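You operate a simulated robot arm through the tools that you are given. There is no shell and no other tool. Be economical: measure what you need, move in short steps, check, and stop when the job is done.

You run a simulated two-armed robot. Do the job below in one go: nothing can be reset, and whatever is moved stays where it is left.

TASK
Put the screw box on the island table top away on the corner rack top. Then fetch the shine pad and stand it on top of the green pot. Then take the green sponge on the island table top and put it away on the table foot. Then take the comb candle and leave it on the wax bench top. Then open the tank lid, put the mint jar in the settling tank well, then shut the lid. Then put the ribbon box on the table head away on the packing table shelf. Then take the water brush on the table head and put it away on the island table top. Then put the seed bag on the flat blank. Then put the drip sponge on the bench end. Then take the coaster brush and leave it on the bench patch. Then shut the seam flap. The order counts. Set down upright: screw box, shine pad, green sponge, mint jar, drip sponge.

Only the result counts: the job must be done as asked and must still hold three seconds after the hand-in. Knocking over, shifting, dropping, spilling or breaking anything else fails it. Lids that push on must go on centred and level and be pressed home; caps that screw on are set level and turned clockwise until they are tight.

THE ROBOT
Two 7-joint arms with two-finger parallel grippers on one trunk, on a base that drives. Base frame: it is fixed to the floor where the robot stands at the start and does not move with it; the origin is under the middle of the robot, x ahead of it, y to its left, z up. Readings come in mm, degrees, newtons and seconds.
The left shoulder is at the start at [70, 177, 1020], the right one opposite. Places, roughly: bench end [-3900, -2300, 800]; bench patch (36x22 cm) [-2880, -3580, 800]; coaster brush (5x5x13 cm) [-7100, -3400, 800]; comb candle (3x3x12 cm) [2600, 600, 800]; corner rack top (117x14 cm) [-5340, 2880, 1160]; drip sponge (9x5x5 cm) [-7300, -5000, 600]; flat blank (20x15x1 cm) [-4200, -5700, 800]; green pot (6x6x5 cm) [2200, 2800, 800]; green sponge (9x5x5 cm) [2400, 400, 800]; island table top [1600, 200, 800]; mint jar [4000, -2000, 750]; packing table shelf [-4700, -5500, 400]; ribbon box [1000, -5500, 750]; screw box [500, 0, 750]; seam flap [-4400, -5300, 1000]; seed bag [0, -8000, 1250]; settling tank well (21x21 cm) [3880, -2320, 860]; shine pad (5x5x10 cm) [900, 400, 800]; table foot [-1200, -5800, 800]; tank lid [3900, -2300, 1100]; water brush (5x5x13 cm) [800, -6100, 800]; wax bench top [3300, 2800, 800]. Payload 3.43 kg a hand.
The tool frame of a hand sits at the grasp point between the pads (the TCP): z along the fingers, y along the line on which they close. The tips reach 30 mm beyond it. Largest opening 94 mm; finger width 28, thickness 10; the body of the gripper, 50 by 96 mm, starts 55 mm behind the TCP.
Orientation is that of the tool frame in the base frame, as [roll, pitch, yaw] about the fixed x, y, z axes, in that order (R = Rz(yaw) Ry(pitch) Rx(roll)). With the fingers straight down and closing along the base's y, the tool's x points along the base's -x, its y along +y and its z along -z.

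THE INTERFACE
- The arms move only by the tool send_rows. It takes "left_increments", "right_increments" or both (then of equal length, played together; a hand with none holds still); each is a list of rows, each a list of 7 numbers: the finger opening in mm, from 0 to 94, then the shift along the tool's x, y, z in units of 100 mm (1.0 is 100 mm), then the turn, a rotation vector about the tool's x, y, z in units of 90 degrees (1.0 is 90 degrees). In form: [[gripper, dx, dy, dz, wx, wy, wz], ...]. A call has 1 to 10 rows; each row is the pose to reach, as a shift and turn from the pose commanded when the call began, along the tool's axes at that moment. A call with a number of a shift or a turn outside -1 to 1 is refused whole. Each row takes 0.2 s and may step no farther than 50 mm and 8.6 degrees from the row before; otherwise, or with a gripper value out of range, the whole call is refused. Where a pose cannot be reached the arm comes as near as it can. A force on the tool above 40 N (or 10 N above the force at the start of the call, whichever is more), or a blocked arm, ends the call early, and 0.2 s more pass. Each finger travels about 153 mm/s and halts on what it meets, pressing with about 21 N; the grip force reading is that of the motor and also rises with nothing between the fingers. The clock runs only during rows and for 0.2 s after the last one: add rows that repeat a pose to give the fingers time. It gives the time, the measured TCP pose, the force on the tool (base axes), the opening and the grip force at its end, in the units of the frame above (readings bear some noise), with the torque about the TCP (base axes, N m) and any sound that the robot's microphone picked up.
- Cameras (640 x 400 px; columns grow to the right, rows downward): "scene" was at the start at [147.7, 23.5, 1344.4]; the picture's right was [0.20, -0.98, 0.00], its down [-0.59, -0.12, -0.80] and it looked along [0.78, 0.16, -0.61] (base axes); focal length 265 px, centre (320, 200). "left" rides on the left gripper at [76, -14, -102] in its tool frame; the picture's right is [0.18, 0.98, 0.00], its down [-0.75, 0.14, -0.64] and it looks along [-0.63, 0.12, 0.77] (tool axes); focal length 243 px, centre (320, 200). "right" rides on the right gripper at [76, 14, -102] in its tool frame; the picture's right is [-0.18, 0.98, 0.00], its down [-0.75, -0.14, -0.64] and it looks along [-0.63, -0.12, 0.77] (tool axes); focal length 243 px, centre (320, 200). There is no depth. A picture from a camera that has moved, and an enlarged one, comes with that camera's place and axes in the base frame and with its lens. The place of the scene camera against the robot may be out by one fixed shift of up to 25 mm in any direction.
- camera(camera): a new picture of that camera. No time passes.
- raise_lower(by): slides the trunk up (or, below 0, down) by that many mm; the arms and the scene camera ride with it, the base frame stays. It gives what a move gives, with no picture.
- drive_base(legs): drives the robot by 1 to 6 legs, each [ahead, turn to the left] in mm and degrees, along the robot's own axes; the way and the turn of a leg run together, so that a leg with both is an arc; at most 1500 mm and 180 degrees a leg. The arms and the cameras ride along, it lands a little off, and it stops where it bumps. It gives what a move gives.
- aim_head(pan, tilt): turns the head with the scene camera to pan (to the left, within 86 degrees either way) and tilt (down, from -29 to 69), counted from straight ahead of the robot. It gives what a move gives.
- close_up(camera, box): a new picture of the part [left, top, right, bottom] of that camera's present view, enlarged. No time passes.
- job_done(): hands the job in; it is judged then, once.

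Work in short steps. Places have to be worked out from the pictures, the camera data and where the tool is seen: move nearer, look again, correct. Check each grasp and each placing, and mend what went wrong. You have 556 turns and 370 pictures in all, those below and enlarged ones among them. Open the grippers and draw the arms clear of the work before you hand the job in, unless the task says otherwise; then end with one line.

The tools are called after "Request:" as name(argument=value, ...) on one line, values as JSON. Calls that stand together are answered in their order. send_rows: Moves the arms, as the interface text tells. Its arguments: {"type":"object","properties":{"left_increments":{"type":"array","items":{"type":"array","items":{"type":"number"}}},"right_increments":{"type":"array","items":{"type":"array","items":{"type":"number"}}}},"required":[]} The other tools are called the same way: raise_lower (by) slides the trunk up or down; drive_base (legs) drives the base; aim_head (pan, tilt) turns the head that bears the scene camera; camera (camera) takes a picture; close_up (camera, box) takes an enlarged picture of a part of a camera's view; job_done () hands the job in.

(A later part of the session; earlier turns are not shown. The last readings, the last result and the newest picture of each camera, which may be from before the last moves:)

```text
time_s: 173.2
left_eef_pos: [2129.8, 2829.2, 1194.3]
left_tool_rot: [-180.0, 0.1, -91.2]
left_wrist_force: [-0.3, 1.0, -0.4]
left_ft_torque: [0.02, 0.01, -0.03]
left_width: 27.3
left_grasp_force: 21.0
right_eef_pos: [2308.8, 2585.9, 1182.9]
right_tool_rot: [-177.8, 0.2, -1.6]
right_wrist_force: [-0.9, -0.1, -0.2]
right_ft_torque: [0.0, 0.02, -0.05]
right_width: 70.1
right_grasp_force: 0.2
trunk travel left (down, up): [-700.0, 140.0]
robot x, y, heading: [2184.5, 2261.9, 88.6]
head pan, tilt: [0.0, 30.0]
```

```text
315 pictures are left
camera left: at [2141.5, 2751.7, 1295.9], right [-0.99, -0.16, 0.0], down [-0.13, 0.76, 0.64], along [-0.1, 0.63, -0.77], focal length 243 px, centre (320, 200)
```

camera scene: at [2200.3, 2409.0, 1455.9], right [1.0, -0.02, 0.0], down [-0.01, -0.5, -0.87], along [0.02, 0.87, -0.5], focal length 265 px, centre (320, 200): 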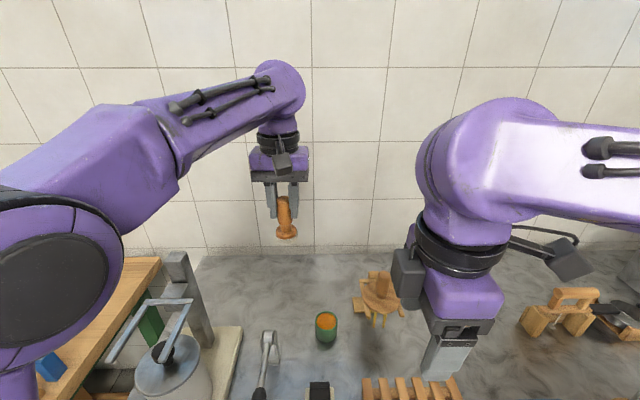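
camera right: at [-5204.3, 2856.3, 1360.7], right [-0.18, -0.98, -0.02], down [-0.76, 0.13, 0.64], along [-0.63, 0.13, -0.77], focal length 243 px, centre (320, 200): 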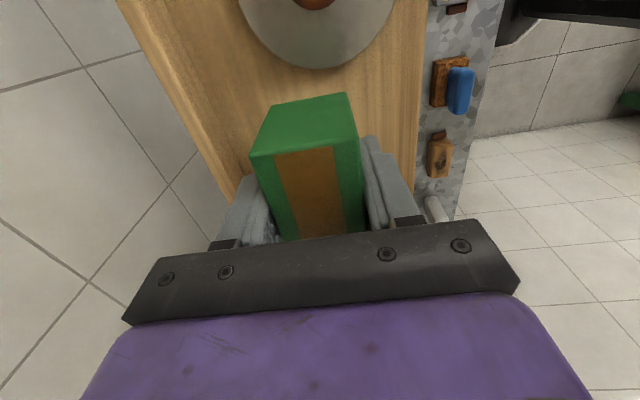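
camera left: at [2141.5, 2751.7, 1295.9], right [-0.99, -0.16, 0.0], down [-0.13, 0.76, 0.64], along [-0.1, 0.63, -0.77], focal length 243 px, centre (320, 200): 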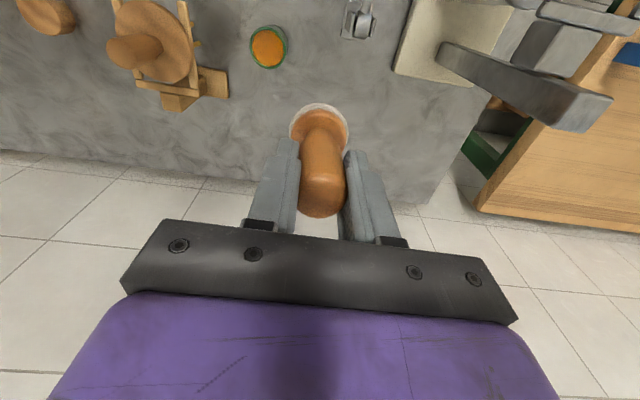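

Both views (after the scene camera's shift) put the pot at about (2214, 2823). Moving above it and lowering to ~1000.

Request:
send_rows(left_increments=[[5, 0.02, -0.4, 0, 0, 0, 0], [5, 0.05, -0.84, 0, 0, 0, 0], [5, 0.05, -0.84, 0.4, 0, 0, 0], [5, 0.05, -0.84, 0.8, 0, 0, 0], [5, 0.05, -0.84, 1.0, 0, 0, 0]])

Request:
send_rows(left_increments=[[5, 0, 0, 0.3, 0, 0, 0], [5, 0, 0, 0.6, 0, 0, 0], [5, 0, 0, 0.9, 0, 0, 0], [5, 0, 0, 0.9, 0, 0, 0]])

Request:
camera(camera="left")

Request:
close_up(camera="scene", box=[240, 220, 420, 360])

```text
time_s: 174.4
left_eef_pos: [2208.7, 2827.2, 1095.9]
left_tool_rot: [-179.0, -0.2, -90.4]
left_wrist_force: [0.2, -0.5, -0.9]
left_ft_torque: [-0.01, 0.02, -0.02]
left_width: 27.5
left_grasp_force: 21.3
right_eef_pos: [2309.3, 2586.9, 1182.0]
right_tool_rot: [-177.9, 0.2, -1.7]
right_wrist_force: [0.6, 0.4, 0.8]
right_ft_torque: [0.0, 0.01, 0.0]
right_width: 69.9
right_grasp_force: 0.1
trunk travel left (down, up): [-700.0, 140.0]
robot x, y, heading: [2186.5, 2262.5, 88.5]
head pan, tilt: [0.0, 30.0]
```

```text
time_s: 175.4
left_eef_pos: [2205.7, 2828.1, 1006.6]
left_tool_rot: [-179.0, 0.0, -90.3]
left_wrist_force: [-0.4, -0.4, -0.7]
left_ft_torque: [0.0, 0.01, 0.0]
left_width: 27.3
left_grasp_force: 20.8
right_eef_pos: [2309.7, 2585.7, 1181.5]
right_tool_rot: [-177.9, 0.2, -1.8]
right_wrist_force: [0.3, -0.1, 0.9]
right_ft_torque: [0.0, -0.02, 0.04]
right_width: 69.9
right_grasp_force: 0.1
trunk travel left (down, up): [-700.0, 140.0]
robot x, y, heading: [2186.7, 2266.4, 88.7]
head pan, tilt: [0.0, 30.0]
```

```text
314 pictures are left
camera left: at [2217.1, 2750.2, 1108.8], right [-0.98, -0.18, -0.02], down [-0.15, 0.75, 0.64], along [-0.1, 0.63, -0.77], focal length 243 px, centre (320, 200)
```

left: 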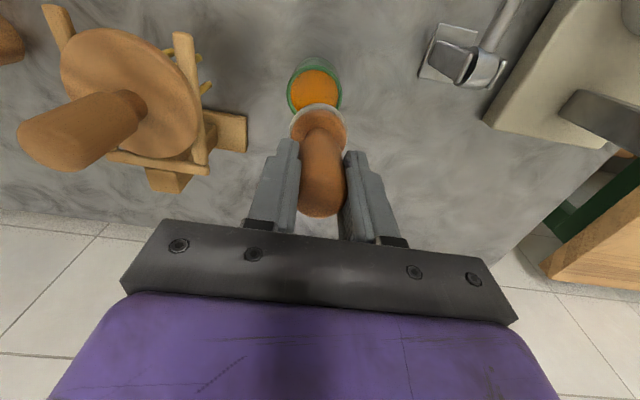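

```text
2.86 times, centred on (330, 290) of scene
camera zoom: at [2200.6, 2409.4, 1455.8], right [1.0, -0.02, 0.0], down [-0.01, -0.5, -0.87], along [0.02, 0.87, -0.5], focal length 757 px, centre (291, -57)
```

zoom: 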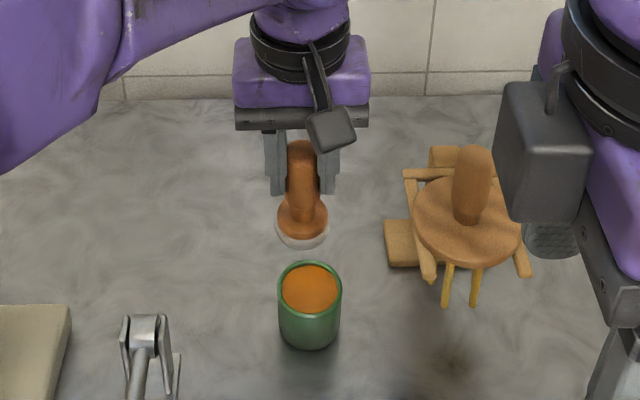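

Pot centre ≈(2214, 2822). I'll shift +8 mm in x and lower 60 mm.

Request:
send_rows(left_increments=[[5, 0, -0.07, 0.2, 0, 0, 0], [5, 0, -0.07, 0.4, 0, 0, 0], [5, 0, -0.07, 0.55, 0, 0, 0], [5, 0, -0.07, 0.55, 0, 0, 0]])

Request:
camera(camera="left")

Request:
close_up(camera="scene", box=[270, 250, 390, 360])

```text
time_s: 176.4
left_eef_pos: [2212.4, 2828.5, 951.5]
left_tool_rot: [-178.9, 0.0, -90.0]
left_wrist_force: [0.8, 0.2, -1.0]
left_ft_torque: [-0.03, 0.02, 0.01]
left_width: 27.1
left_grasp_force: 21.0
right_eef_pos: [2308.7, 2587.4, 1182.2]
right_tool_rot: [-177.8, 0.2, -1.7]
right_wrist_force: [0.3, 0.1, 0.0]
right_ft_torque: [0.03, 0.0, -0.01]
right_width: 70.0
right_grasp_force: 0.0
trunk travel left (down, up): [-700.0, 140.0]
robot x, y, heading: [2180.5, 2263.5, 88.8]
head pan, tilt: [0.0, 30.0]
```

```text
312 pictures are left
camera left: at [2223.7, 2751.2, 1054.3], right [-0.98, -0.18, -0.02], down [-0.15, 0.75, 0.64], along [-0.1, 0.63, -0.77], focal length 243 px, centre (320, 200)
```

left: 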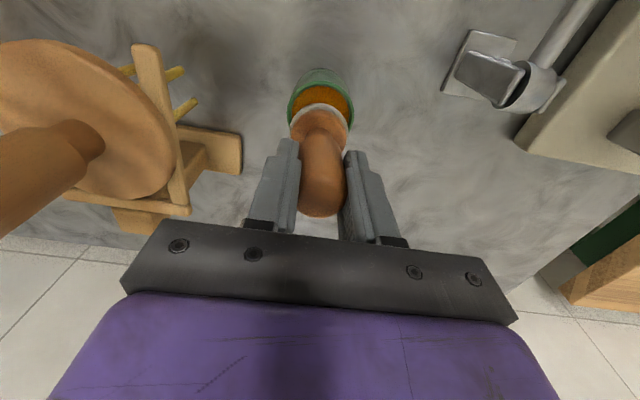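

```text
3.64 times, centred on (330, 305) of scene
camera zoom: at [2200.5, 2409.8, 1455.8], right [1.0, -0.02, 0.0], down [-0.01, -0.5, -0.87], along [0.02, 0.87, -0.5], focal length 964 px, centre (284, -182)
```

zoom: 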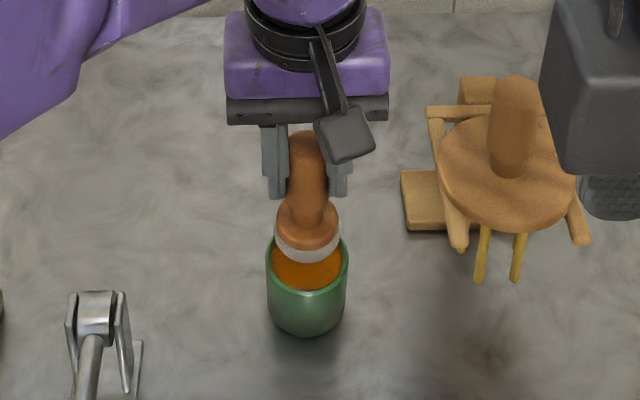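

Columns line up in both views. Lowering slowly until contact.

Request:
send_rows(left_increments=[[5, 0, 0, 0.06, 0, 0, 0], [5, 0, 0, 0.1, 0, 0, 0], [5, 0, 0, 0.14, 0, 0, 0], [5, 0, 0, 0.18, 0, 0, 0], [5, 0, 0, 0.22, 0, 0, 0], [5, 0, 0, 0.26, 0, 0, 0], [5, 0, 0, 0.3, 0, 0, 0]])

Request:
close_up(camera="scene", box=[270, 250, 390, 360])

Request:
close_up(camera="left", box=[250, 50, 390, 220])

```text
time_s: 178.0
left_eef_pos: [2214.6, 2828.8, 926.3]
left_tool_rot: [-179.1, 0.6, -90.1]
left_wrist_force: [-0.7, 6.7, 33.5]
left_ft_torque: [0.07, 0.45, -0.02]
left_width: 27.7
left_grasp_force: 21.2
right_eef_pos: [2308.2, 2583.5, 1183.6]
right_tool_rot: [-177.7, 0.3, -1.8]
right_wrist_force: [-0.5, -0.1, -0.2]
right_ft_torque: [0.02, 0.02, 0.01]
right_width: 70.1
right_grasp_force: 0.1
trunk travel left (down, up): [-700.0, 140.0]
robot x, y, heading: [2185.7, 2264.7, 88.6]
head pan, tilt: [0.0, 30.0]
```

```text
3.64 times, centred on (330, 305) of scene
camera zoom: at [2200.0, 2406.6, 1456.4], right [1.0, -0.02, 0.0], down [-0.01, -0.5, -0.87], along [0.02, 0.87, -0.5], focal length 964 px, centre (284, -182)
```

zoom: 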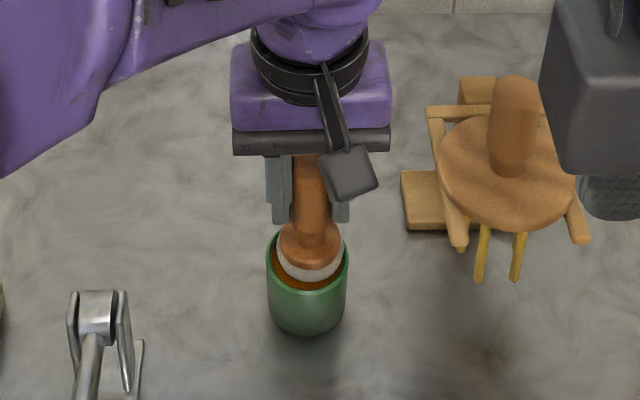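

```text
2.35 times, centred on (320, 135) of left
camera zoom: at [2226.0, 2750.1, 1027.3], right [-0.98, -0.18, -0.02], down [-0.15, 0.75, 0.65], along [-0.1, 0.64, -0.76], focal length 571 px, centre (320, 353)
```

zoom: 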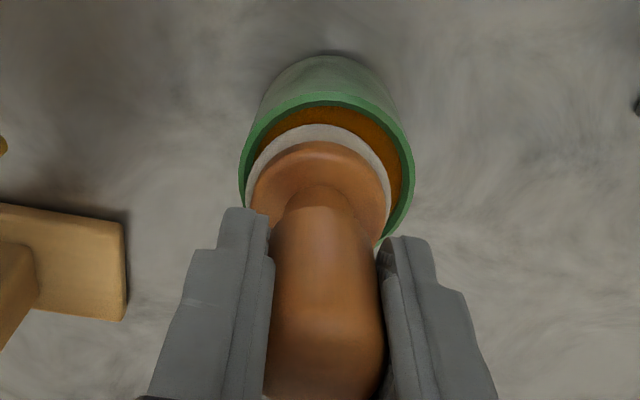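

In contact, with the pad a few mm toward +x/+y of the pot centre. I'll lift 6 mm, shift 3 mm back each way, and set down again softly.

Request:
send_rows(left_increments=[[5, 0, 0, -0.06, 0, 0, 0], [5, 0, 0, -0.12, 0, 0, 0], [5, 0.03, 0.03, -0.12, 0, 0, 0], [5, 0.03, 0.03, -0.08, 0, 0, 0], [5, 0.03, 0.03, -0.06, 0, 0, 0], [5, 0.03, 0.03, -0.04, 0, 0, 0], [5, 0.03, 0.03, -0.03, 0, 0, 0], [5, 0.03, 0.03, -0.03, 0, 0, 0]])

Request:
close_up(camera="scene", box=[270, 250, 390, 360])

Request:
close_up(camera="left", box=[250, 50, 390, 220])

```text
time_s: 179.8
left_eef_pos: [2212.6, 2824.7, 926.1]
left_tool_rot: [-179.2, 0.0, -90.4]
left_wrist_force: [-0.4, -0.9, -0.5]
left_ft_torque: [0.02, 0.01, -0.03]
left_width: 27.4
left_grasp_force: 20.7
right_eef_pos: [2308.6, 2587.6, 1182.4]
right_tool_rot: [-177.8, 0.2, -1.7]
right_wrist_force: [-0.3, 0.1, 0.2]
right_ft_torque: [-0.03, 0.0, 0.01]
right_width: 70.0
right_grasp_force: 0.0
trunk travel left (down, up): [-700.0, 140.0]
robot x, y, heading: [2186.7, 2262.0, 88.7]
head pan, tilt: [0.0, 30.0]
```

```text
3.64 times, centred on (330, 305) of scene
camera zoom: at [2200.4, 2409.9, 1455.7], right [1.0, -0.02, 0.0], down [-0.01, -0.5, -0.87], along [0.02, 0.87, -0.5], focal length 964 px, centre (284, -182)
```

zoom: 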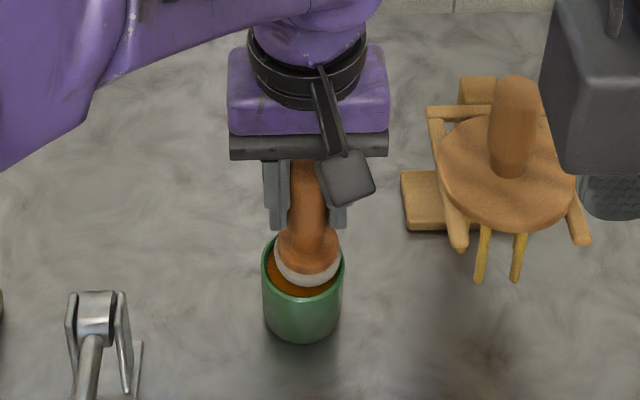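

```text
2.35 times, centred on (320, 135) of left
camera zoom: at [2224.5, 2747.5, 1027.9], right [-0.98, -0.18, -0.01], down [-0.15, 0.75, 0.64], along [-0.1, 0.63, -0.77], focal length 571 px, centre (320, 353)
```

zoom: 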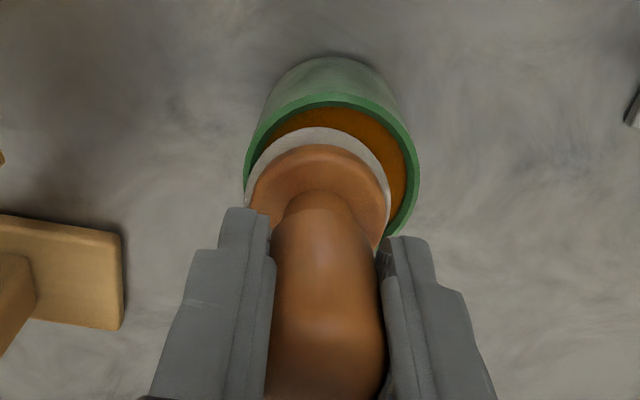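

The pad sits inside the pot's rim (it moved the pot a couple of mm). I'll lower 3 mm to seat it and release.

Request:
send_rows(left_increments=[[5, 0, 0, 0.01, 0, 0, 0], [5, 0, 0, 0.02, 0, 0, 0], [5, 0, 0, 0.03, 0, 0, 0], [5, 0, 0, 0.04, 0, 0, 0]])

Request:
send_rows(left_increments=[[32, 0, 0, 0, 0, 0, 0], [40, 0, 0, 0, 0, 0, 0], [55, 0, 0, 0, 0, 0, 0], [70, 0, 0, 0, 0, 0, 0], [70, 0, 0, 0, 0, 0, 0]])

Request:
close_up(camera="scene", box=[270, 250, 390, 360])

```text
time_s: 180.8
left_eef_pos: [2212.7, 2824.4, 925.5]
left_tool_rot: [-179.2, 0.4, -90.1]
left_wrist_force: [0.3, 2.5, 22.7]
left_ft_torque: [-0.14, 0.15, 0.01]
left_width: 27.3
left_grasp_force: 21.2
right_eef_pos: [2309.0, 2584.7, 1183.2]
right_tool_rot: [-177.8, 0.2, -1.6]
right_wrist_force: [-0.1, -0.1, 0.6]
right_ft_torque: [0.02, -0.02, 0.05]
right_width: 69.9
right_grasp_force: 0.0
trunk travel left (down, up): [-700.0, 140.0]
robot x, y, heading: [2186.2, 2260.9, 88.7]
head pan, tilt: [0.0, 30.0]
```

```text
time_s: 182.0
left_eef_pos: [2212.0, 2824.0, 918.7]
left_tool_rot: [-179.3, -0.1, -90.2]
left_wrist_force: [-0.8, -0.4, -0.3]
left_ft_torque: [-0.02, 0.02, 0.0]
left_width: 69.9
left_grasp_force: 0.1
right_eef_pos: [2309.9, 2586.2, 1183.0]
right_tool_rot: [-177.9, 0.2, -1.7]
right_wrist_force: [-0.2, -0.2, 0.0]
right_ft_torque: [0.01, 0.02, 0.01]
right_width: 70.0
right_grasp_force: 0.0
trunk travel left (down, up): [-700.0, 140.0]
robot x, y, heading: [2185.6, 2262.5, 88.7]
head pan, tilt: [0.0, 30.0]
```

```text
3.64 times, centred on (330, 305) of scene
camera zoom: at [2200.4, 2409.7, 1455.8], right [1.0, -0.02, 0.0], down [-0.01, -0.5, -0.87], along [0.02, 0.87, -0.5], focal length 964 px, centre (284, -182)
```

zoom: 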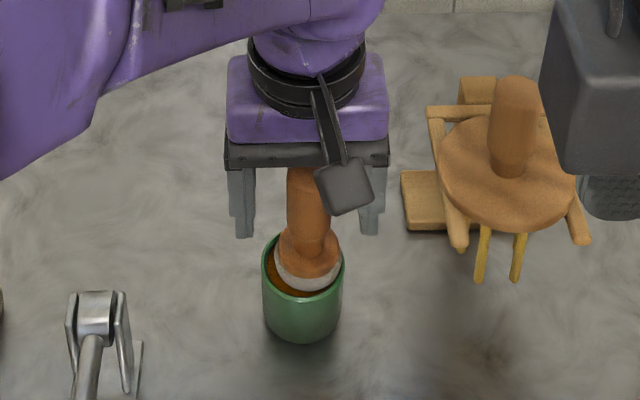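

Released. Rising straight up and checking.

Request:
send_rows(left_increments=[[70, 0, 0, -0.2, 0, 0, 0], [70, 0, 0, -0.5, 0, 0, 0], [70, 0, 0, -0.9, 0, 0, 0]])

Request:
send_rows(left_increments=[[70, 0, 0, -0.4, 0, 0, 0], [70, 0, 0, -0.8, 0, 0, 0], [70, 0, 0, -1.0, 0, 0, 0]])

Request:
close_up(camera="scene", box=[270, 230, 390, 350])

Request:
close_up(camera="left", box=[200, 0, 440, 160])

```text
time_s: 182.8
left_eef_pos: [2212.6, 2820.9, 1004.2]
left_tool_rot: [-179.6, -0.6, -90.6]
left_wrist_force: [-0.5, -0.6, 0.4]
left_ft_torque: [0.01, 0.01, -0.02]
left_width: 70.2
left_grasp_force: 0.1
right_eef_pos: [2308.7, 2585.1, 1182.7]
right_tool_rot: [-177.8, 0.2, -1.7]
right_wrist_force: [0.0, -0.5, 0.3]
right_ft_torque: [0.02, 0.02, -0.01]
right_width: 70.0
right_grasp_force: 0.1
trunk travel left (down, up): [-700.0, 140.0]
robot x, y, heading: [2186.3, 2264.9, 88.5]
head pan, tilt: [0.0, 30.0]
```

```text
time_s: 183.6
left_eef_pos: [2216.9, 2821.5, 1107.1]
left_tool_rot: [-179.9, 0.0, -91.1]
left_wrist_force: [0.6, 0.5, -0.2]
left_ft_torque: [0.03, -0.01, 0.04]
left_width: 69.9
left_grasp_force: 0.1
right_eef_pos: [2309.1, 2586.9, 1182.5]
right_tool_rot: [-177.9, 0.1, -1.7]
right_wrist_force: [0.1, 0.7, -0.6]
right_ft_torque: [0.01, -0.01, 0.04]
right_width: 70.0
right_grasp_force: 0.1
trunk travel left (down, up): [-700.0, 140.0]
robot x, y, heading: [2180.9, 2264.1, 88.7]
head pan, tilt: [0.0, 30.0]
```

```text
3.33 times, centred on (330, 290) of scene
camera zoom: at [2200.5, 2410.2, 1455.7], right [1.0, -0.02, 0.0], down [-0.01, -0.5, -0.87], along [0.02, 0.87, -0.5], focal length 883 px, centre (287, -100)
```

zoom: 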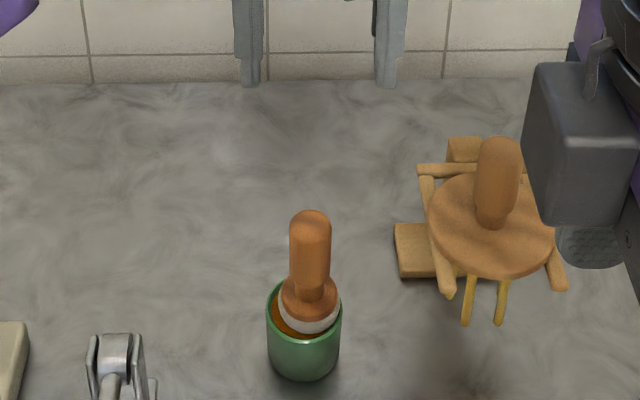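

```text
2.50 times, centred on (320, 80) of left
camera zoom: at [2228.0, 2743.8, 1208.4], right [-0.99, -0.16, 0.0], down [-0.13, 0.76, 0.64], along [-0.1, 0.63, -0.77], focal length 606 px, centre (320, 500)
```

zoom: 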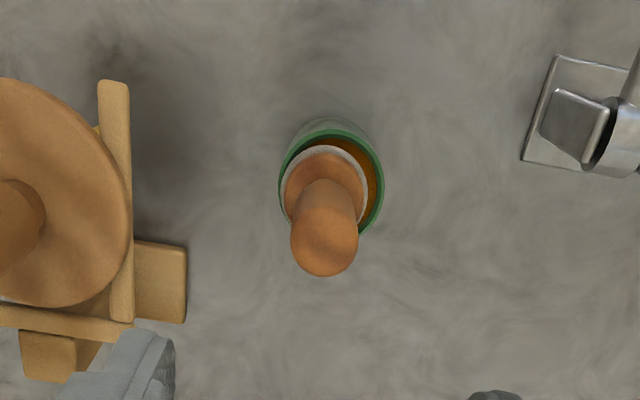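

Shine pad stands in the pot. Next, the green sponge: back away, turn to the island near x≈2400 and look.

Request:
drive_base(legs=[[-800, 0], [0, -90], [200, 0], [0, -90]])

Request:
camera(camera="scene")

```text
time_s: 196.8
left_eef_pos: [2342.0, 870.3, 1106.9]
left_tool_rot: [-179.8, 0.1, 89.2]
left_wrist_force: [-0.6, -0.7, 0.5]
left_ft_torque: [0.02, 0.02, -0.01]
left_width: 70.0
left_grasp_force: 0.0
right_eef_pos: [2247.2, 1102.3, 1183.4]
right_tool_rot: [-177.9, 0.3, 178.7]
right_wrist_force: [-0.7, -0.2, -0.1]
right_ft_torque: [0.02, 0.01, -0.02]
right_width: 70.1
right_grasp_force: 0.1
trunk travel left (down, up): [-700.0, 140.0]
robot x, y, heading: [2372.0, 1425.1, -91.1]
head pan, tilt: [0.0, 30.0]
```

```text
303 pictures are left
camera scene: at [2380.0, 1292.1, 1455.8], right [-1.0, 0.02, 0.0], down [0.01, 0.5, -0.87], along [-0.01, -0.87, -0.5], focal length 265 px, centre (320, 200)
```

scene: 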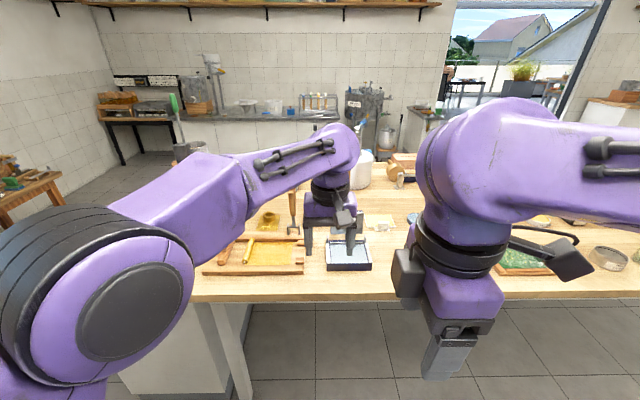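

Taking the left-hand view of the table.

Request:
camera(camera="left")

Request:
close_up(camera="scene", box=[180, 130, 460, 310])

```text
302 pictures are left
camera left: at [2328.7, 945.3, 1209.1], right [0.99, 0.17, 0.0], down [0.13, -0.75, 0.64], along [0.11, -0.63, -0.77], focal length 243 px, centre (320, 200)
```

left: 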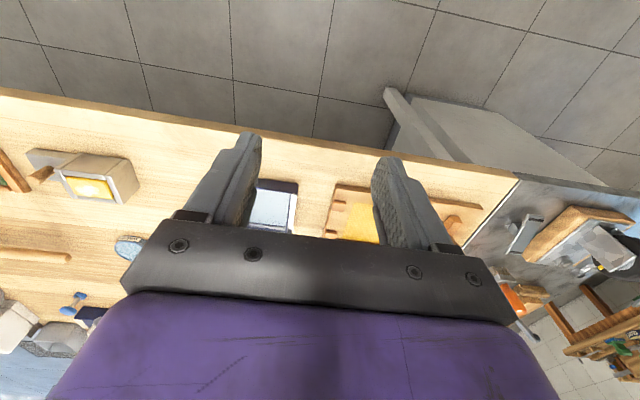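

```text
2.22 times, centred on (320, 220) of scene
camera zoom: at [2380.0, 1292.1, 1455.8], right [-1.0, 0.02, 0.0], down [0.01, 0.5, -0.87], along [-0.01, -0.87, -0.5], focal length 589 px, centre (320, 156)
```

zoom: 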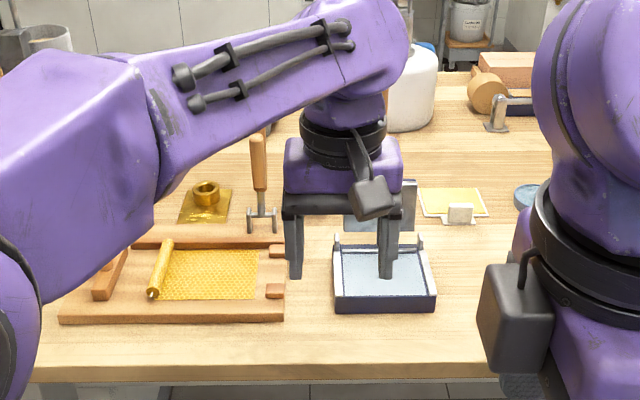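

I see the comb candle lying rolled on the frame at left. I'll lift the left hand aside to see the sponge.

Request:
send_rows(left_increments=[[94, 0, 0.3, -0.3, 0, 0, 0], [94, 0, 0.6, -0.6, 0, 0, 0], [94, 0.2, 0.9, -0.9, 0, 0, 0], [94, 0.4, 1.0, -1.0, 0, 0, 0]])

Request:
send_rows(left_increments=[[94, 0.2, 0.3, 0, 0, 0, 0], [94, 0.4, 0.6, 0, 0, 0, 0], [94, 0.6, 0.9, 0, 0, 0, 0]])

Request:
aim_head(pan=0, tilt=38)

Request:
camera(camera="scene")

```text
time_s: 197.8
left_eef_pos: [2442.2, 907.3, 1209.9]
left_tool_rot: [-179.8, 0.2, 89.3]
left_wrist_force: [-0.2, -0.4, 0.5]
left_ft_torque: [0.01, 0.02, 0.0]
left_width: 94.1
left_grasp_force: 0.1
right_eef_pos: [2247.9, 1104.3, 1183.6]
right_tool_rot: [-177.8, 0.1, 178.8]
right_wrist_force: [0.2, 0.8, 0.2]
right_ft_torque: [0.03, 0.0, 0.01]
right_width: 70.3
right_grasp_force: 0.1
trunk travel left (down, up): [-700.0, 140.0]
robot x, y, heading: [2367.5, 1425.7, -91.0]
head pan, tilt: [0.0, 30.0]
```

```text
time_s: 198.6
left_eef_pos: [2537.7, 966.1, 1206.3]
left_tool_rot: [-179.6, 0.1, 89.2]
left_wrist_force: [0.1, 0.9, -0.5]
left_ft_torque: [-0.02, 0.04, -0.01]
left_width: 93.8
left_grasp_force: 0.1
right_eef_pos: [2249.5, 1102.0, 1182.9]
right_tool_rot: [-177.9, 0.0, 178.8]
right_wrist_force: [0.1, -0.8, 0.3]
right_ft_torque: [-0.01, 0.04, -0.01]
right_width: 70.0
right_grasp_force: 0.0
trunk travel left (down, up): [-700.0, 140.0]
robot x, y, heading: [2373.2, 1428.0, -90.9]
head pan, tilt: [0.0, 30.0]
```

```text
time_s: 199.3
left_eef_pos: [2535.2, 964.7, 1207.9]
left_tool_rot: [-179.7, 0.1, 89.2]
left_wrist_force: [0.4, -0.1, -0.5]
left_ft_torque: [0.01, 0.0, 0.0]
left_width: 93.8
left_grasp_force: 0.0
right_eef_pos: [2248.4, 1102.5, 1183.5]
right_tool_rot: [-177.9, 0.1, 178.7]
right_wrist_force: [-0.6, 0.4, 0.6]
right_ft_torque: [-0.03, 0.02, 0.02]
right_width: 70.0
right_grasp_force: 0.0
trunk travel left (down, up): [-700.0, 140.0]
robot x, y, heading: [2368.6, 1423.9, -91.0]
head pan, tilt: [0.0, 38.0]
```

```text
300 pictures are left
camera scene: at [2380.8, 1296.1, 1443.4], right [-1.0, 0.02, 0.0], down [0.01, 0.62, -0.79], along [-0.01, -0.79, -0.62], focal length 265 px, centre (320, 200)
```

scene: 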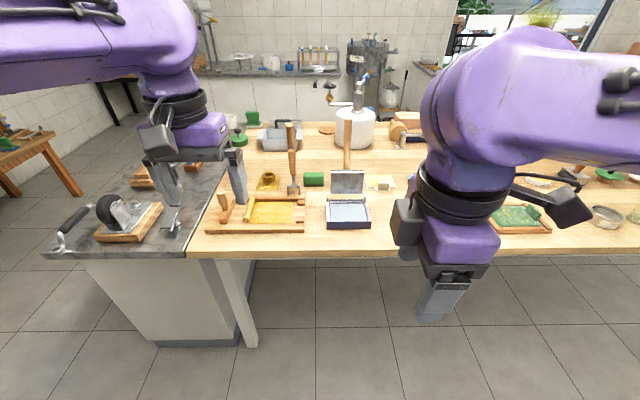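

The green sponge seems to be at (314, 179). Enlarging.

Request:
close_up(camera="scene", box=[200, 100, 400, 240])

```text
2.86 times, centred on (300, 170) of scene
camera zoom: at [2380.8, 1296.1, 1443.4], right [-1.0, 0.02, 0.0], down [0.01, 0.62, -0.79], along [-0.01, -0.79, -0.62], focal length 757 px, centre (377, 286)
```

zoom: 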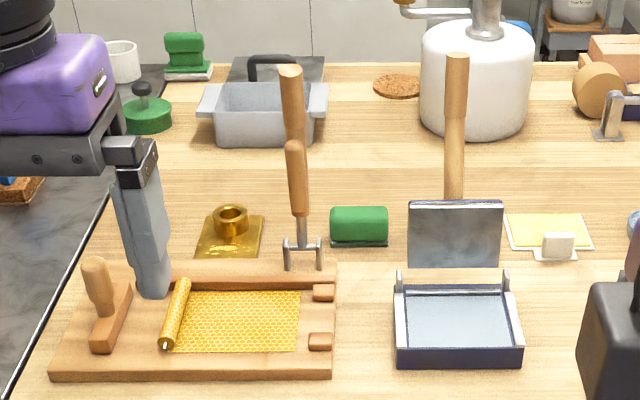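

The sponge lies with its long side along x near (2396, 390), between an upright handle on the east and a scraper on the west. I'll drive closer for a better look.

Request:
drive_base(legs=[[420, 1]])

Request:
aim_head(pan=0, tilt=50)

Request:
camera(camera="scene")

Request:
camera(camera="left")

Request:
camera(camera="right")

```text
time_s: 201.8
left_eef_pos: [2541.2, 558.1, 1207.2]
left_tool_rot: [-179.8, 0.2, 90.4]
left_wrist_force: [0.1, 0.4, 0.6]
left_ft_torque: [-0.01, -0.03, -0.01]
left_width: 94.2
left_grasp_force: 0.0
right_eef_pos: [2252.7, 688.5, 1182.7]
right_tool_rot: [-177.7, 0.2, 179.8]
right_wrist_force: [1.0, 0.0, -0.1]
right_ft_torque: [0.02, 0.0, -0.03]
right_width: 70.1
right_grasp_force: 0.0
trunk travel left (down, up): [-700.0, 140.0]
robot x, y, heading: [2367.6, 1014.6, -89.8]
head pan, tilt: [0.0, 38.0]
```

```text
time_s: 202.6
left_eef_pos: [2542.4, 555.3, 1207.0]
left_tool_rot: [-179.9, 0.1, 90.5]
left_wrist_force: [0.8, 0.0, 0.6]
left_ft_torque: [0.0, -0.02, 0.01]
left_width: 93.7
left_grasp_force: 0.1
right_eef_pos: [2252.1, 687.5, 1183.3]
right_tool_rot: [-177.9, 0.1, 179.8]
right_wrist_force: [0.6, 0.0, 0.1]
right_ft_torque: [0.01, -0.02, 0.02]
right_width: 70.1
right_grasp_force: 0.0
trunk travel left (down, up): [-700.0, 140.0]
robot x, y, heading: [2370.6, 1016.1, -89.6]
head pan, tilt: [0.0, 50.0]
```

```text
298 pictures are left
camera scene: at [2380.7, 892.2, 1426.2], right [-1.0, 0.0, 0.0], down [0.0, 0.77, -0.64], along [0.0, -0.64, -0.77], focal length 265 px, centre (320, 200)
```

scene: 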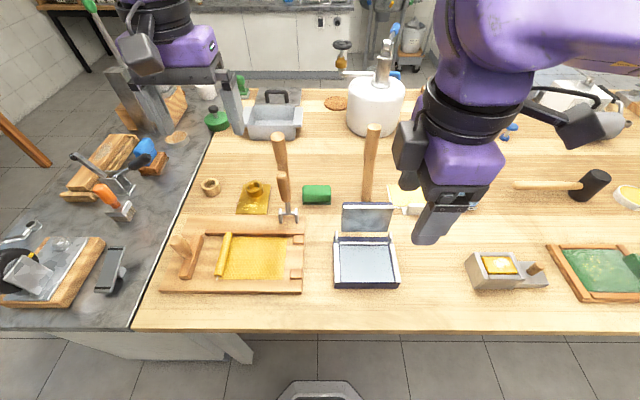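

```text
297 pictures are left
camera left: at [2526.1, 632.0, 1309.4], right [0.98, 0.19, 0.0], down [0.15, -0.75, 0.64], along [0.12, -0.63, -0.77], focal length 243 px, centre (320, 200)
```

left: 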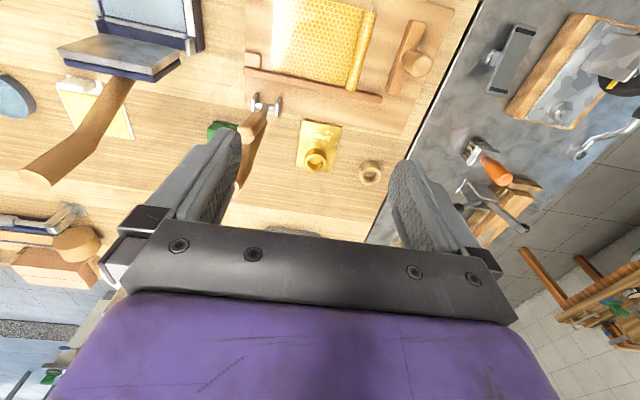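

```text
296 pictures are left
camera right: at [2175.0, 705.9, 1285.3], right [0.19, 0.98, -0.04], down [0.75, -0.12, 0.65], along [0.63, -0.15, -0.76], focal length 243 px, centre (320, 200)
```

right: 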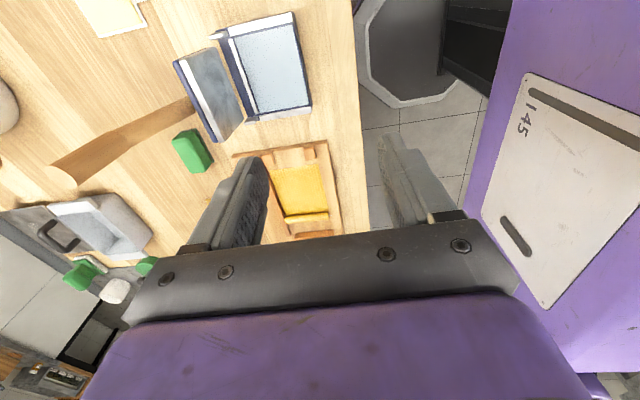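

Handles: scraper top (2258, 428, 1097), fork top (2467, 452, 1085). The right hand with its camera to the west fits between. I'll raise the trunk 100 and turn the base 10° left to improve reach.

Request:
raise_lower(by=100)

Request:
drive_base(legs=[[0, 10]])

```text
time_s: 203.9
left_eef_pos: [2541.1, 556.9, 1308.5]
left_tool_rot: [-179.8, 0.1, 90.5]
left_wrist_force: [0.6, 0.4, 0.3]
left_ft_torque: [-0.03, -0.01, -0.01]
left_width: 94.2
left_grasp_force: 0.0
right_eef_pos: [2252.9, 686.4, 1282.8]
right_tool_rot: [-177.9, 0.2, 179.8]
right_wrist_force: [-0.8, -0.1, -0.7]
right_ft_torque: [0.0, -0.03, -0.01]
right_width: 70.0
right_grasp_force: 0.0
trunk travel left (down, up): [-800.0, 40.0]
robot x, y, heading: [2368.3, 1015.3, -89.6]
head pan, tilt: [0.0, 50.0]
```

```text
time_s: 205.0
left_eef_pos: [2617.9, 592.4, 1307.1]
left_tool_rot: [-179.9, 0.1, 100.5]
left_wrist_force: [0.5, 0.1, -0.5]
left_ft_torque: [0.0, 0.0, -0.03]
left_width: 94.1
left_grasp_force: 0.0
right_eef_pos: [2310.2, 672.9, 1282.7]
right_tool_rot: [-177.9, 0.2, -170.1]
right_wrist_force: [0.1, 0.4, -0.2]
right_ft_torque: [0.02, 0.0, 0.0]
right_width: 70.0
right_grasp_force: 0.1
trunk travel left (down, up): [-800.0, 40.0]
robot x, y, heading: [2367.2, 1012.6, -79.5]
head pan, tilt: [0.0, 50.0]
```

Moving the right hand over the sponge high, squaring its yaw.

Request:
send_rows(right_increments=[[94, -0.02, -0.3, 0, -0.008, 0, 0.03], [94, -0.05, -0.6, 0, -0.016, 0, 0.07], [94, -0.08, -1.0, 0, -0.023, 0, 0.111]])

Request:
send_rows(right_increments=[[94, -0.1, -0.3, 0.2, 0, 0, 0], [94, -0.2, -0.6, 0.4, 0, 0, 0], [94, -0.24, -0.92, 0.6, 0, 0, 0]])

Request:
send_rows(right_increments=[[94, -0.1, -0.3, 0.2, 0, 0, 0], [94, -0.2, -0.6, 0.4, 0, 0, 0], [94, -0.24, -0.92, 0.6, 0, 0, 0]])

Request:
camera(camera="right")

Request:
camera(camera="scene")

```text
time_s: 205.8
left_eef_pos: [2620.8, 593.0, 1306.7]
left_tool_rot: [-179.7, 0.0, 100.4]
left_wrist_force: [0.5, 0.7, 1.0]
left_ft_torque: [0.0, 0.06, -0.01]
left_width: 94.0
left_grasp_force: 0.0
right_eef_pos: [2337.2, 571.8, 1284.9]
right_tool_rot: [180.0, 0.3, 179.9]
right_wrist_force: [0.5, 0.5, 0.2]
right_ft_torque: [0.0, 0.07, 0.03]
right_width: 93.9
right_grasp_force: 0.0
trunk travel left (down, up): [-800.0, 40.0]
robot x, y, heading: [2367.0, 1016.9, -79.7]
head pan, tilt: [0.0, 50.0]
```

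```text
time_s: 206.6
left_eef_pos: [2618.4, 593.4, 1308.7]
left_tool_rot: [-179.8, 0.2, 100.5]
left_wrist_force: [0.0, 0.5, -0.8]
left_ft_torque: [0.01, -0.01, -0.03]
left_width: 94.1
left_grasp_force: 0.0
right_eef_pos: [2358.4, 480.5, 1221.6]
right_tool_rot: [179.9, 0.4, 179.9]
right_wrist_force: [0.1, 1.1, 0.1]
right_ft_torque: [0.05, -0.01, 0.01]
right_width: 93.8
right_grasp_force: 0.0
trunk travel left (down, up): [-800.0, 40.0]
robot x, y, heading: [2367.9, 1017.6, -79.7]
head pan, tilt: [0.0, 50.0]
```

```text
time_s: 207.4
left_eef_pos: [2619.2, 593.2, 1308.2]
left_tool_rot: [-179.8, 0.2, 100.5]
left_wrist_force: [-0.6, 0.6, 0.3]
left_ft_torque: [0.02, -0.02, 0.04]
left_width: 94.0
left_grasp_force: 0.0
right_eef_pos: [2385.1, 387.8, 1165.0]
right_tool_rot: [180.0, 0.4, 180.0]
right_wrist_force: [-1.3, -0.5, 0.0]
right_ft_torque: [0.02, 0.03, -0.02]
right_width: 94.0
right_grasp_force: 0.0
trunk travel left (down, up): [-800.0, 40.0]
robot x, y, heading: [2368.4, 1013.5, -79.7]
head pan, tilt: [0.0, 50.0]
```

```text
295 pictures are left
camera right: at [2307.4, 403.6, 1268.3], right [0.19, 0.98, 0.0], down [0.75, -0.14, 0.65], along [0.64, -0.12, -0.76], focal length 243 px, centre (320, 200)
```

right: 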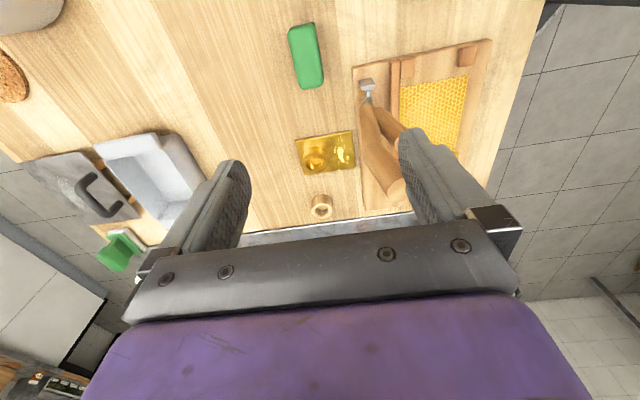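

```text
294 pictures are left
camera scene: at [2402.6, 893.6, 1526.2], right [-0.98, -0.18, 0.0], down [-0.14, 0.75, -0.64], along [0.12, -0.63, -0.77], focal length 265 px, centre (320, 200)
```

scene: 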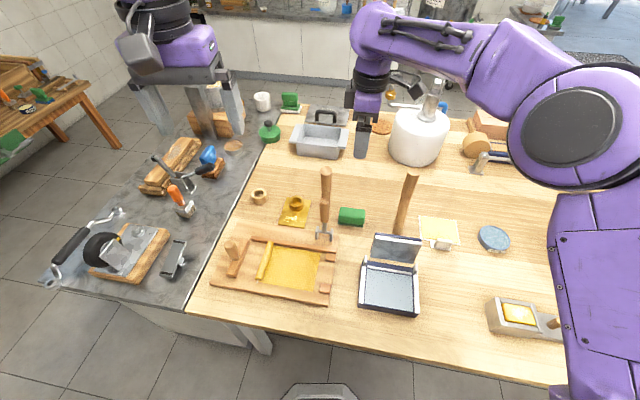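

Sponge centre ≈(2380, 369). Shift over it and descend between the handles to ~950, then check.

Request:
send_rows(right_increments=[[94, 0.03, -0.1, 0, 0, 0, 0], [94, 0.05, -0.19, 0.3, 0, 0, 0], [94, 0.05, -0.19, 0.7, 0, 0, 0], [94, 0.05, -0.19, 1.0, 0, 0, 0]])

Request:
send_rows(right_increments=[[94, 0, 0, 0.4, 0, 0, 0], [94, 0, 0, 0.8, 0, 0, 0], [94, 0, 0, 1.0, 0, 0, 0], [94, 0, 0, 1.0, 0, 0, 0]])

Request:
camera(camera="right")

Request:
close_up(camera="scene", box=[260, 120, 480, 300])

```text
time_s: 208.4
left_eef_pos: [2618.1, 594.7, 1307.7]
left_tool_rot: [-179.8, 0.1, 100.3]
left_wrist_force: [0.3, -0.3, -0.1]
left_ft_torque: [-0.02, 0.01, 0.0]
left_width: 93.8
left_grasp_force: 0.0
right_eef_pos: [2381.3, 373.0, 1066.1]
right_tool_rot: [-180.0, 0.3, 179.9]
right_wrist_force: [-0.1, -0.7, 0.1]
right_ft_torque: [0.0, -0.04, 0.03]
right_width: 93.9
right_grasp_force: 0.1
trunk travel left (down, up): [-800.0, 40.0]
robot x, y, heading: [2367.0, 1014.0, -79.7]
head pan, tilt: [0.0, 50.0]
```

```text
time_s: 209.4
left_eef_pos: [2619.0, 593.8, 1308.1]
left_tool_rot: [-179.6, 0.1, 100.4]
left_wrist_force: [1.0, 0.0, 0.2]
left_ft_torque: [-0.02, -0.05, 0.03]
left_width: 93.9
left_grasp_force: 0.1
right_eef_pos: [2382.0, 372.2, 965.2]
right_tool_rot: [-179.9, 0.3, 179.9]
right_wrist_force: [0.5, 0.6, -0.7]
right_ft_torque: [0.02, -0.01, 0.02]
right_width: 93.9
right_grasp_force: 0.0
trunk travel left (down, up): [-800.0, 40.0]
robot x, y, heading: [2367.7, 1018.0, -79.6]
head pan, tilt: [0.0, 50.0]
```

```text
293 pictures are left
camera right: at [2303.9, 388.2, 1068.6], right [0.19, 0.98, 0.0], down [0.75, -0.14, 0.65], along [0.64, -0.12, -0.76], focal length 243 px, centre (320, 200)
```

right: 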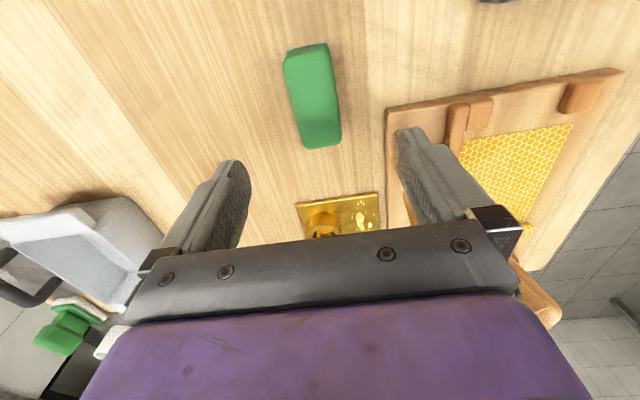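

```text
2.22 times, centred on (370, 210) of scene
camera zoom: at [2403.1, 894.9, 1526.2], right [-0.98, -0.18, 0.0], down [-0.14, 0.75, -0.64], along [0.11, -0.63, -0.77], focal length 589 px, centre (209, 178)
```

zoom: 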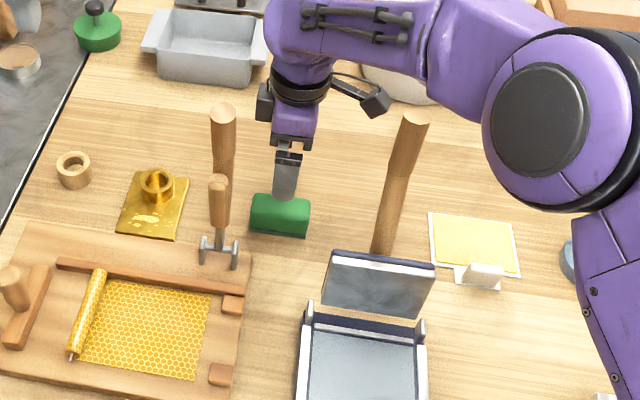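

Aligned (sponge centre ≈2378, 370). Descend to TCP 838 and close.

Request:
send_rows(right_increments=[[94, 0.03, -0.02, 0.4, 0, 0, 0], [94, 0.03, -0.02, 0.8, 0, 0, 0], [94, 0.03, -0.02, 1.0, 0, 0, 0]])

Request:
send_rows(right_increments=[[94, 0, 0, 0.15, 0, 0, 0], [94, 0, 0, 0.27, 0, 0, 0], [50, 0, 0, 0.27, 0, 0, 0], [5, 0, 0, 0.27, 0, 0, 0], [5, 0, 0, 0.27, 0, 0, 0], [5, 0, 0, 0.27, 0, 0, 0]])

Request:
camera(camera="right")

```text
time_s: 210.2
left_eef_pos: [2618.5, 592.6, 1307.8]
left_tool_rot: [-179.8, 0.0, 100.5]
left_wrist_force: [-0.1, 0.0, 0.6]
left_ft_torque: [0.01, -0.01, 0.0]
left_width: 93.9
left_grasp_force: 0.1
right_eef_pos: [2376.9, 370.0, 865.3]
right_tool_rot: [-179.9, 0.3, 179.9]
right_wrist_force: [-0.2, 0.0, -0.6]
right_ft_torque: [0.02, -0.01, 0.0]
right_width: 94.2
right_grasp_force: 0.0
trunk travel left (down, up): [-800.0, 40.0]
robot x, y, heading: [2367.3, 1013.3, -79.5]
head pan, tilt: [0.0, 50.0]
```

```text
time_s: 211.6
left_eef_pos: [2618.6, 593.8, 1308.1]
left_tool_rot: [-179.9, 0.1, 100.4]
left_wrist_force: [-0.1, -0.4, 0.3]
left_ft_torque: [-0.02, -0.03, -0.02]
left_width: 94.1
left_grasp_force: 0.1
right_eef_pos: [2377.0, 368.6, 838.7]
right_tool_rot: [-180.0, 0.3, 179.9]
right_wrist_force: [0.6, 0.5, 0.3]
right_ft_torque: [0.02, 0.03, -0.02]
right_width: 45.6
right_grasp_force: 20.7
trunk travel left (down, up): [-800.0, 40.0]
robot x, y, heading: [2366.8, 1010.6, -79.8]
head pan, tilt: [0.0, 50.0]
```

```text
291 pictures are left
camera right: at [2299.5, 383.9, 941.0], right [0.19, 0.98, 0.0], down [0.75, -0.14, 0.65], along [0.64, -0.12, -0.76], focal length 243 px, centre (320, 200)
```

right: 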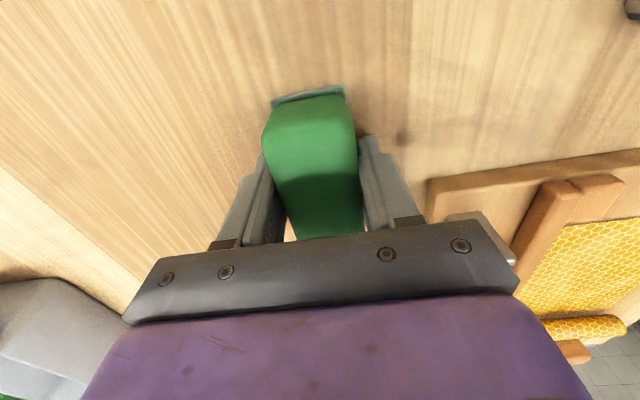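

Gripped at 45.6 mm. Lifting straight up between the handles.

Request:
send_rows(right_increments=[[5, 0, 0, -0.15, 0, 0, 0], [5, 0, 0, -0.4, 0, 0, 0], [5, 0, 0, -0.7, 0, 0, 0], [5, 0, 0, -1.0, 0, 0, 0]])

Request:
send_rows(right_increments=[[5, 0, 0, -0.4, 0, 0, 0], [5, 0, 0, -0.8, 0, 0, 0], [5, 0, 0, -1.0, 0, 0, 0]])

Request:
send_rows(right_increments=[[5, 0, 0, -0.4, 0, 0, 0], [5, 0, 0, -0.8, 0, 0, 0], [5, 0, 0, -1.0, 0, 0, 0]])

Request:
send_rows(right_increments=[[5, 0, 0.3, -0.2, 0, 0, 0], [5, 0, 0.6, -0.4, 0, 0, 0], [5, 0.2, 1.0, -0.5, 0, 0, 0]])

Request:
camera(camera="scene")

```text
time_s: 212.6
left_eef_pos: [2618.6, 594.6, 1308.1]
left_tool_rot: [-179.7, 0.2, 100.6]
left_wrist_force: [-0.3, -0.5, 0.1]
left_ft_torque: [-0.02, -0.02, 0.02]
left_width: 94.0
left_grasp_force: 0.0
right_eef_pos: [2378.0, 370.4, 940.7]
right_tool_rot: [-180.0, 0.4, 179.9]
right_wrist_force: [0.4, 0.8, -0.2]
right_ft_torque: [0.02, 0.02, 0.0]
right_width: 45.4
right_grasp_force: 20.6
trunk travel left (down, up): [-800.0, 40.0]
robot x, y, heading: [2366.9, 1014.2, -79.9]
head pan, tilt: [0.0, 50.0]
```

```text
time_s: 213.4
left_eef_pos: [2618.3, 593.1, 1307.2]
left_tool_rot: [-179.8, 0.2, 100.5]
left_wrist_force: [-0.3, 1.2, 0.1]
left_ft_torque: [-0.01, -0.03, 0.0]
left_width: 94.1
left_grasp_force: 0.1
right_eef_pos: [2377.4, 370.1, 1038.2]
right_tool_rot: [-179.9, 0.3, 179.9]
right_wrist_force: [-0.3, 0.2, -0.3]
right_ft_torque: [0.0, 0.0, 0.02]
right_width: 45.5
right_grasp_force: 21.1
trunk travel left (down, up): [-800.0, 40.0]
robot x, y, heading: [2369.7, 1012.0, -79.6]
head pan, tilt: [0.0, 50.0]
```

```text
time_s: 214.2
left_eef_pos: [2618.3, 593.9, 1308.0]
left_tool_rot: [-179.7, 0.1, 100.5]
left_wrist_force: [0.2, -0.7, -0.1]
left_ft_torque: [0.0, -0.01, -0.01]
left_width: 93.9
left_grasp_force: 0.1
right_eef_pos: [2377.9, 366.1, 1141.9]
right_tool_rot: [-180.0, 0.3, -180.0]
right_wrist_force: [-0.1, 0.0, 0.0]
right_ft_torque: [-0.02, -0.02, 0.02]
right_width: 45.6
right_grasp_force: 21.1
trunk travel left (down, up): [-800.0, 40.0]
robot x, y, heading: [2367.5, 1015.7, -79.8]
head pan, tilt: [0.0, 50.0]
```

```text
time_s: 215.0
left_eef_pos: [2617.0, 596.1, 1308.1]
left_tool_rot: [-179.7, 0.0, 100.6]
left_wrist_force: [-0.1, -0.4, -0.2]
left_ft_torque: [-0.02, -0.02, -0.04]
left_width: 93.9
left_grasp_force: 0.0
right_eef_pos: [2353.6, 467.6, 1190.4]
right_tool_rot: [-179.9, 0.4, 179.9]
right_wrist_force: [-0.3, 0.3, 0.4]
right_ft_torque: [-0.03, -0.02, 0.0]
right_width: 45.3
right_grasp_force: 21.1
trunk travel left (down, up): [-800.0, 40.0]
robot x, y, heading: [2370.0, 1017.1, -79.6]
head pan, tilt: [0.0, 50.0]
```

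```text
290 pictures are left
camera scene: at [2400.7, 896.8, 1526.4], right [-0.98, -0.18, 0.0], down [-0.14, 0.75, -0.64], along [0.12, -0.63, -0.77], focal length 265 px, centre (320, 200)
```

scene: 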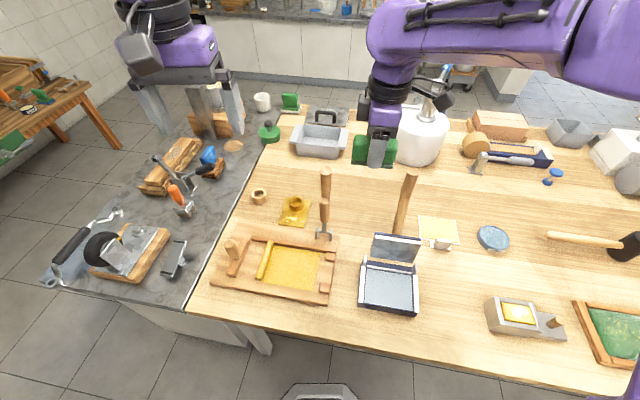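

The sponge is held. Backing away and driving west, then south between the two islands toward the terrace door.

Request:
drive_base(legs=[[-480, 0], [0, -100.3], [1500, 0], [1200, 0], [0, 90]])

Request:
aim_head(pan=0, tilt=15)

Request:
camera(camera="scene")

```text
time_s: 238.8
left_eef_pos: [-219.3, 1091.0, 1307.1]
left_tool_rot: [-179.8, 0.1, 93.3]
left_wrist_force: [-0.4, 0.3, -0.2]
left_ft_torque: [0.01, 0.01, 0.02]
left_width: 93.9
left_grasp_force: 0.1
right_eef_pos: [-496.6, 996.3, 1189.7]
right_tool_rot: [-180.0, 0.4, 172.7]
right_wrist_force: [0.3, 0.2, -0.3]
right_ft_torque: [-0.04, 0.03, 0.01]
right_width: 45.4
right_grasp_force: 20.9
trunk travel left (down, up): [-800.0, 40.0]
robot x, y, heading: [-413.9, 1538.5, -86.9]
head pan, tilt: [0.0, 50.0]
```

```text
time_s: 239.8
left_eef_pos: [-218.6, 1091.0, 1308.2]
left_tool_rot: [-179.8, 0.1, 93.3]
left_wrist_force: [0.2, -0.1, 0.6]
left_ft_torque: [0.01, -0.03, -0.01]
left_width: 94.0
left_grasp_force: 0.1
right_eef_pos: [-496.3, 996.7, 1190.3]
right_tool_rot: [180.0, 0.3, 172.7]
right_wrist_force: [1.2, 0.1, 0.0]
right_ft_torque: [-0.01, -0.02, 0.0]
right_width: 45.3
right_grasp_force: 21.3
trunk travel left (down, up): [-800.0, 40.0]
robot x, y, heading: [-417.9, 1541.6, -86.9]
head pan, tilt: [0.0, 15.0]
```

```text
289 pictures are left
camera scene: at [-395.1, 1401.6, 1579.9], right [-1.0, -0.05, 0.0], down [-0.01, 0.26, -0.97], along [0.05, -0.96, -0.26], focal length 265 px, centre (320, 200)
```

scene: 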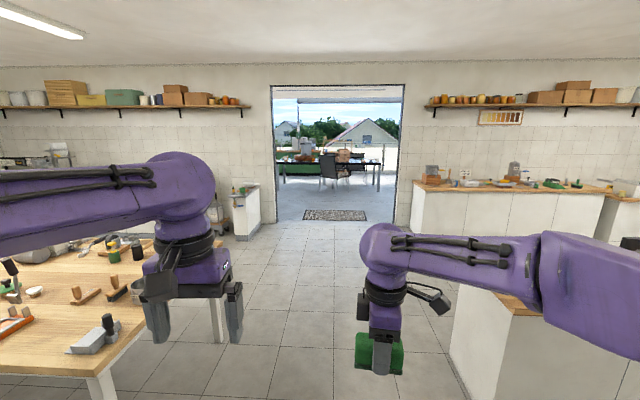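

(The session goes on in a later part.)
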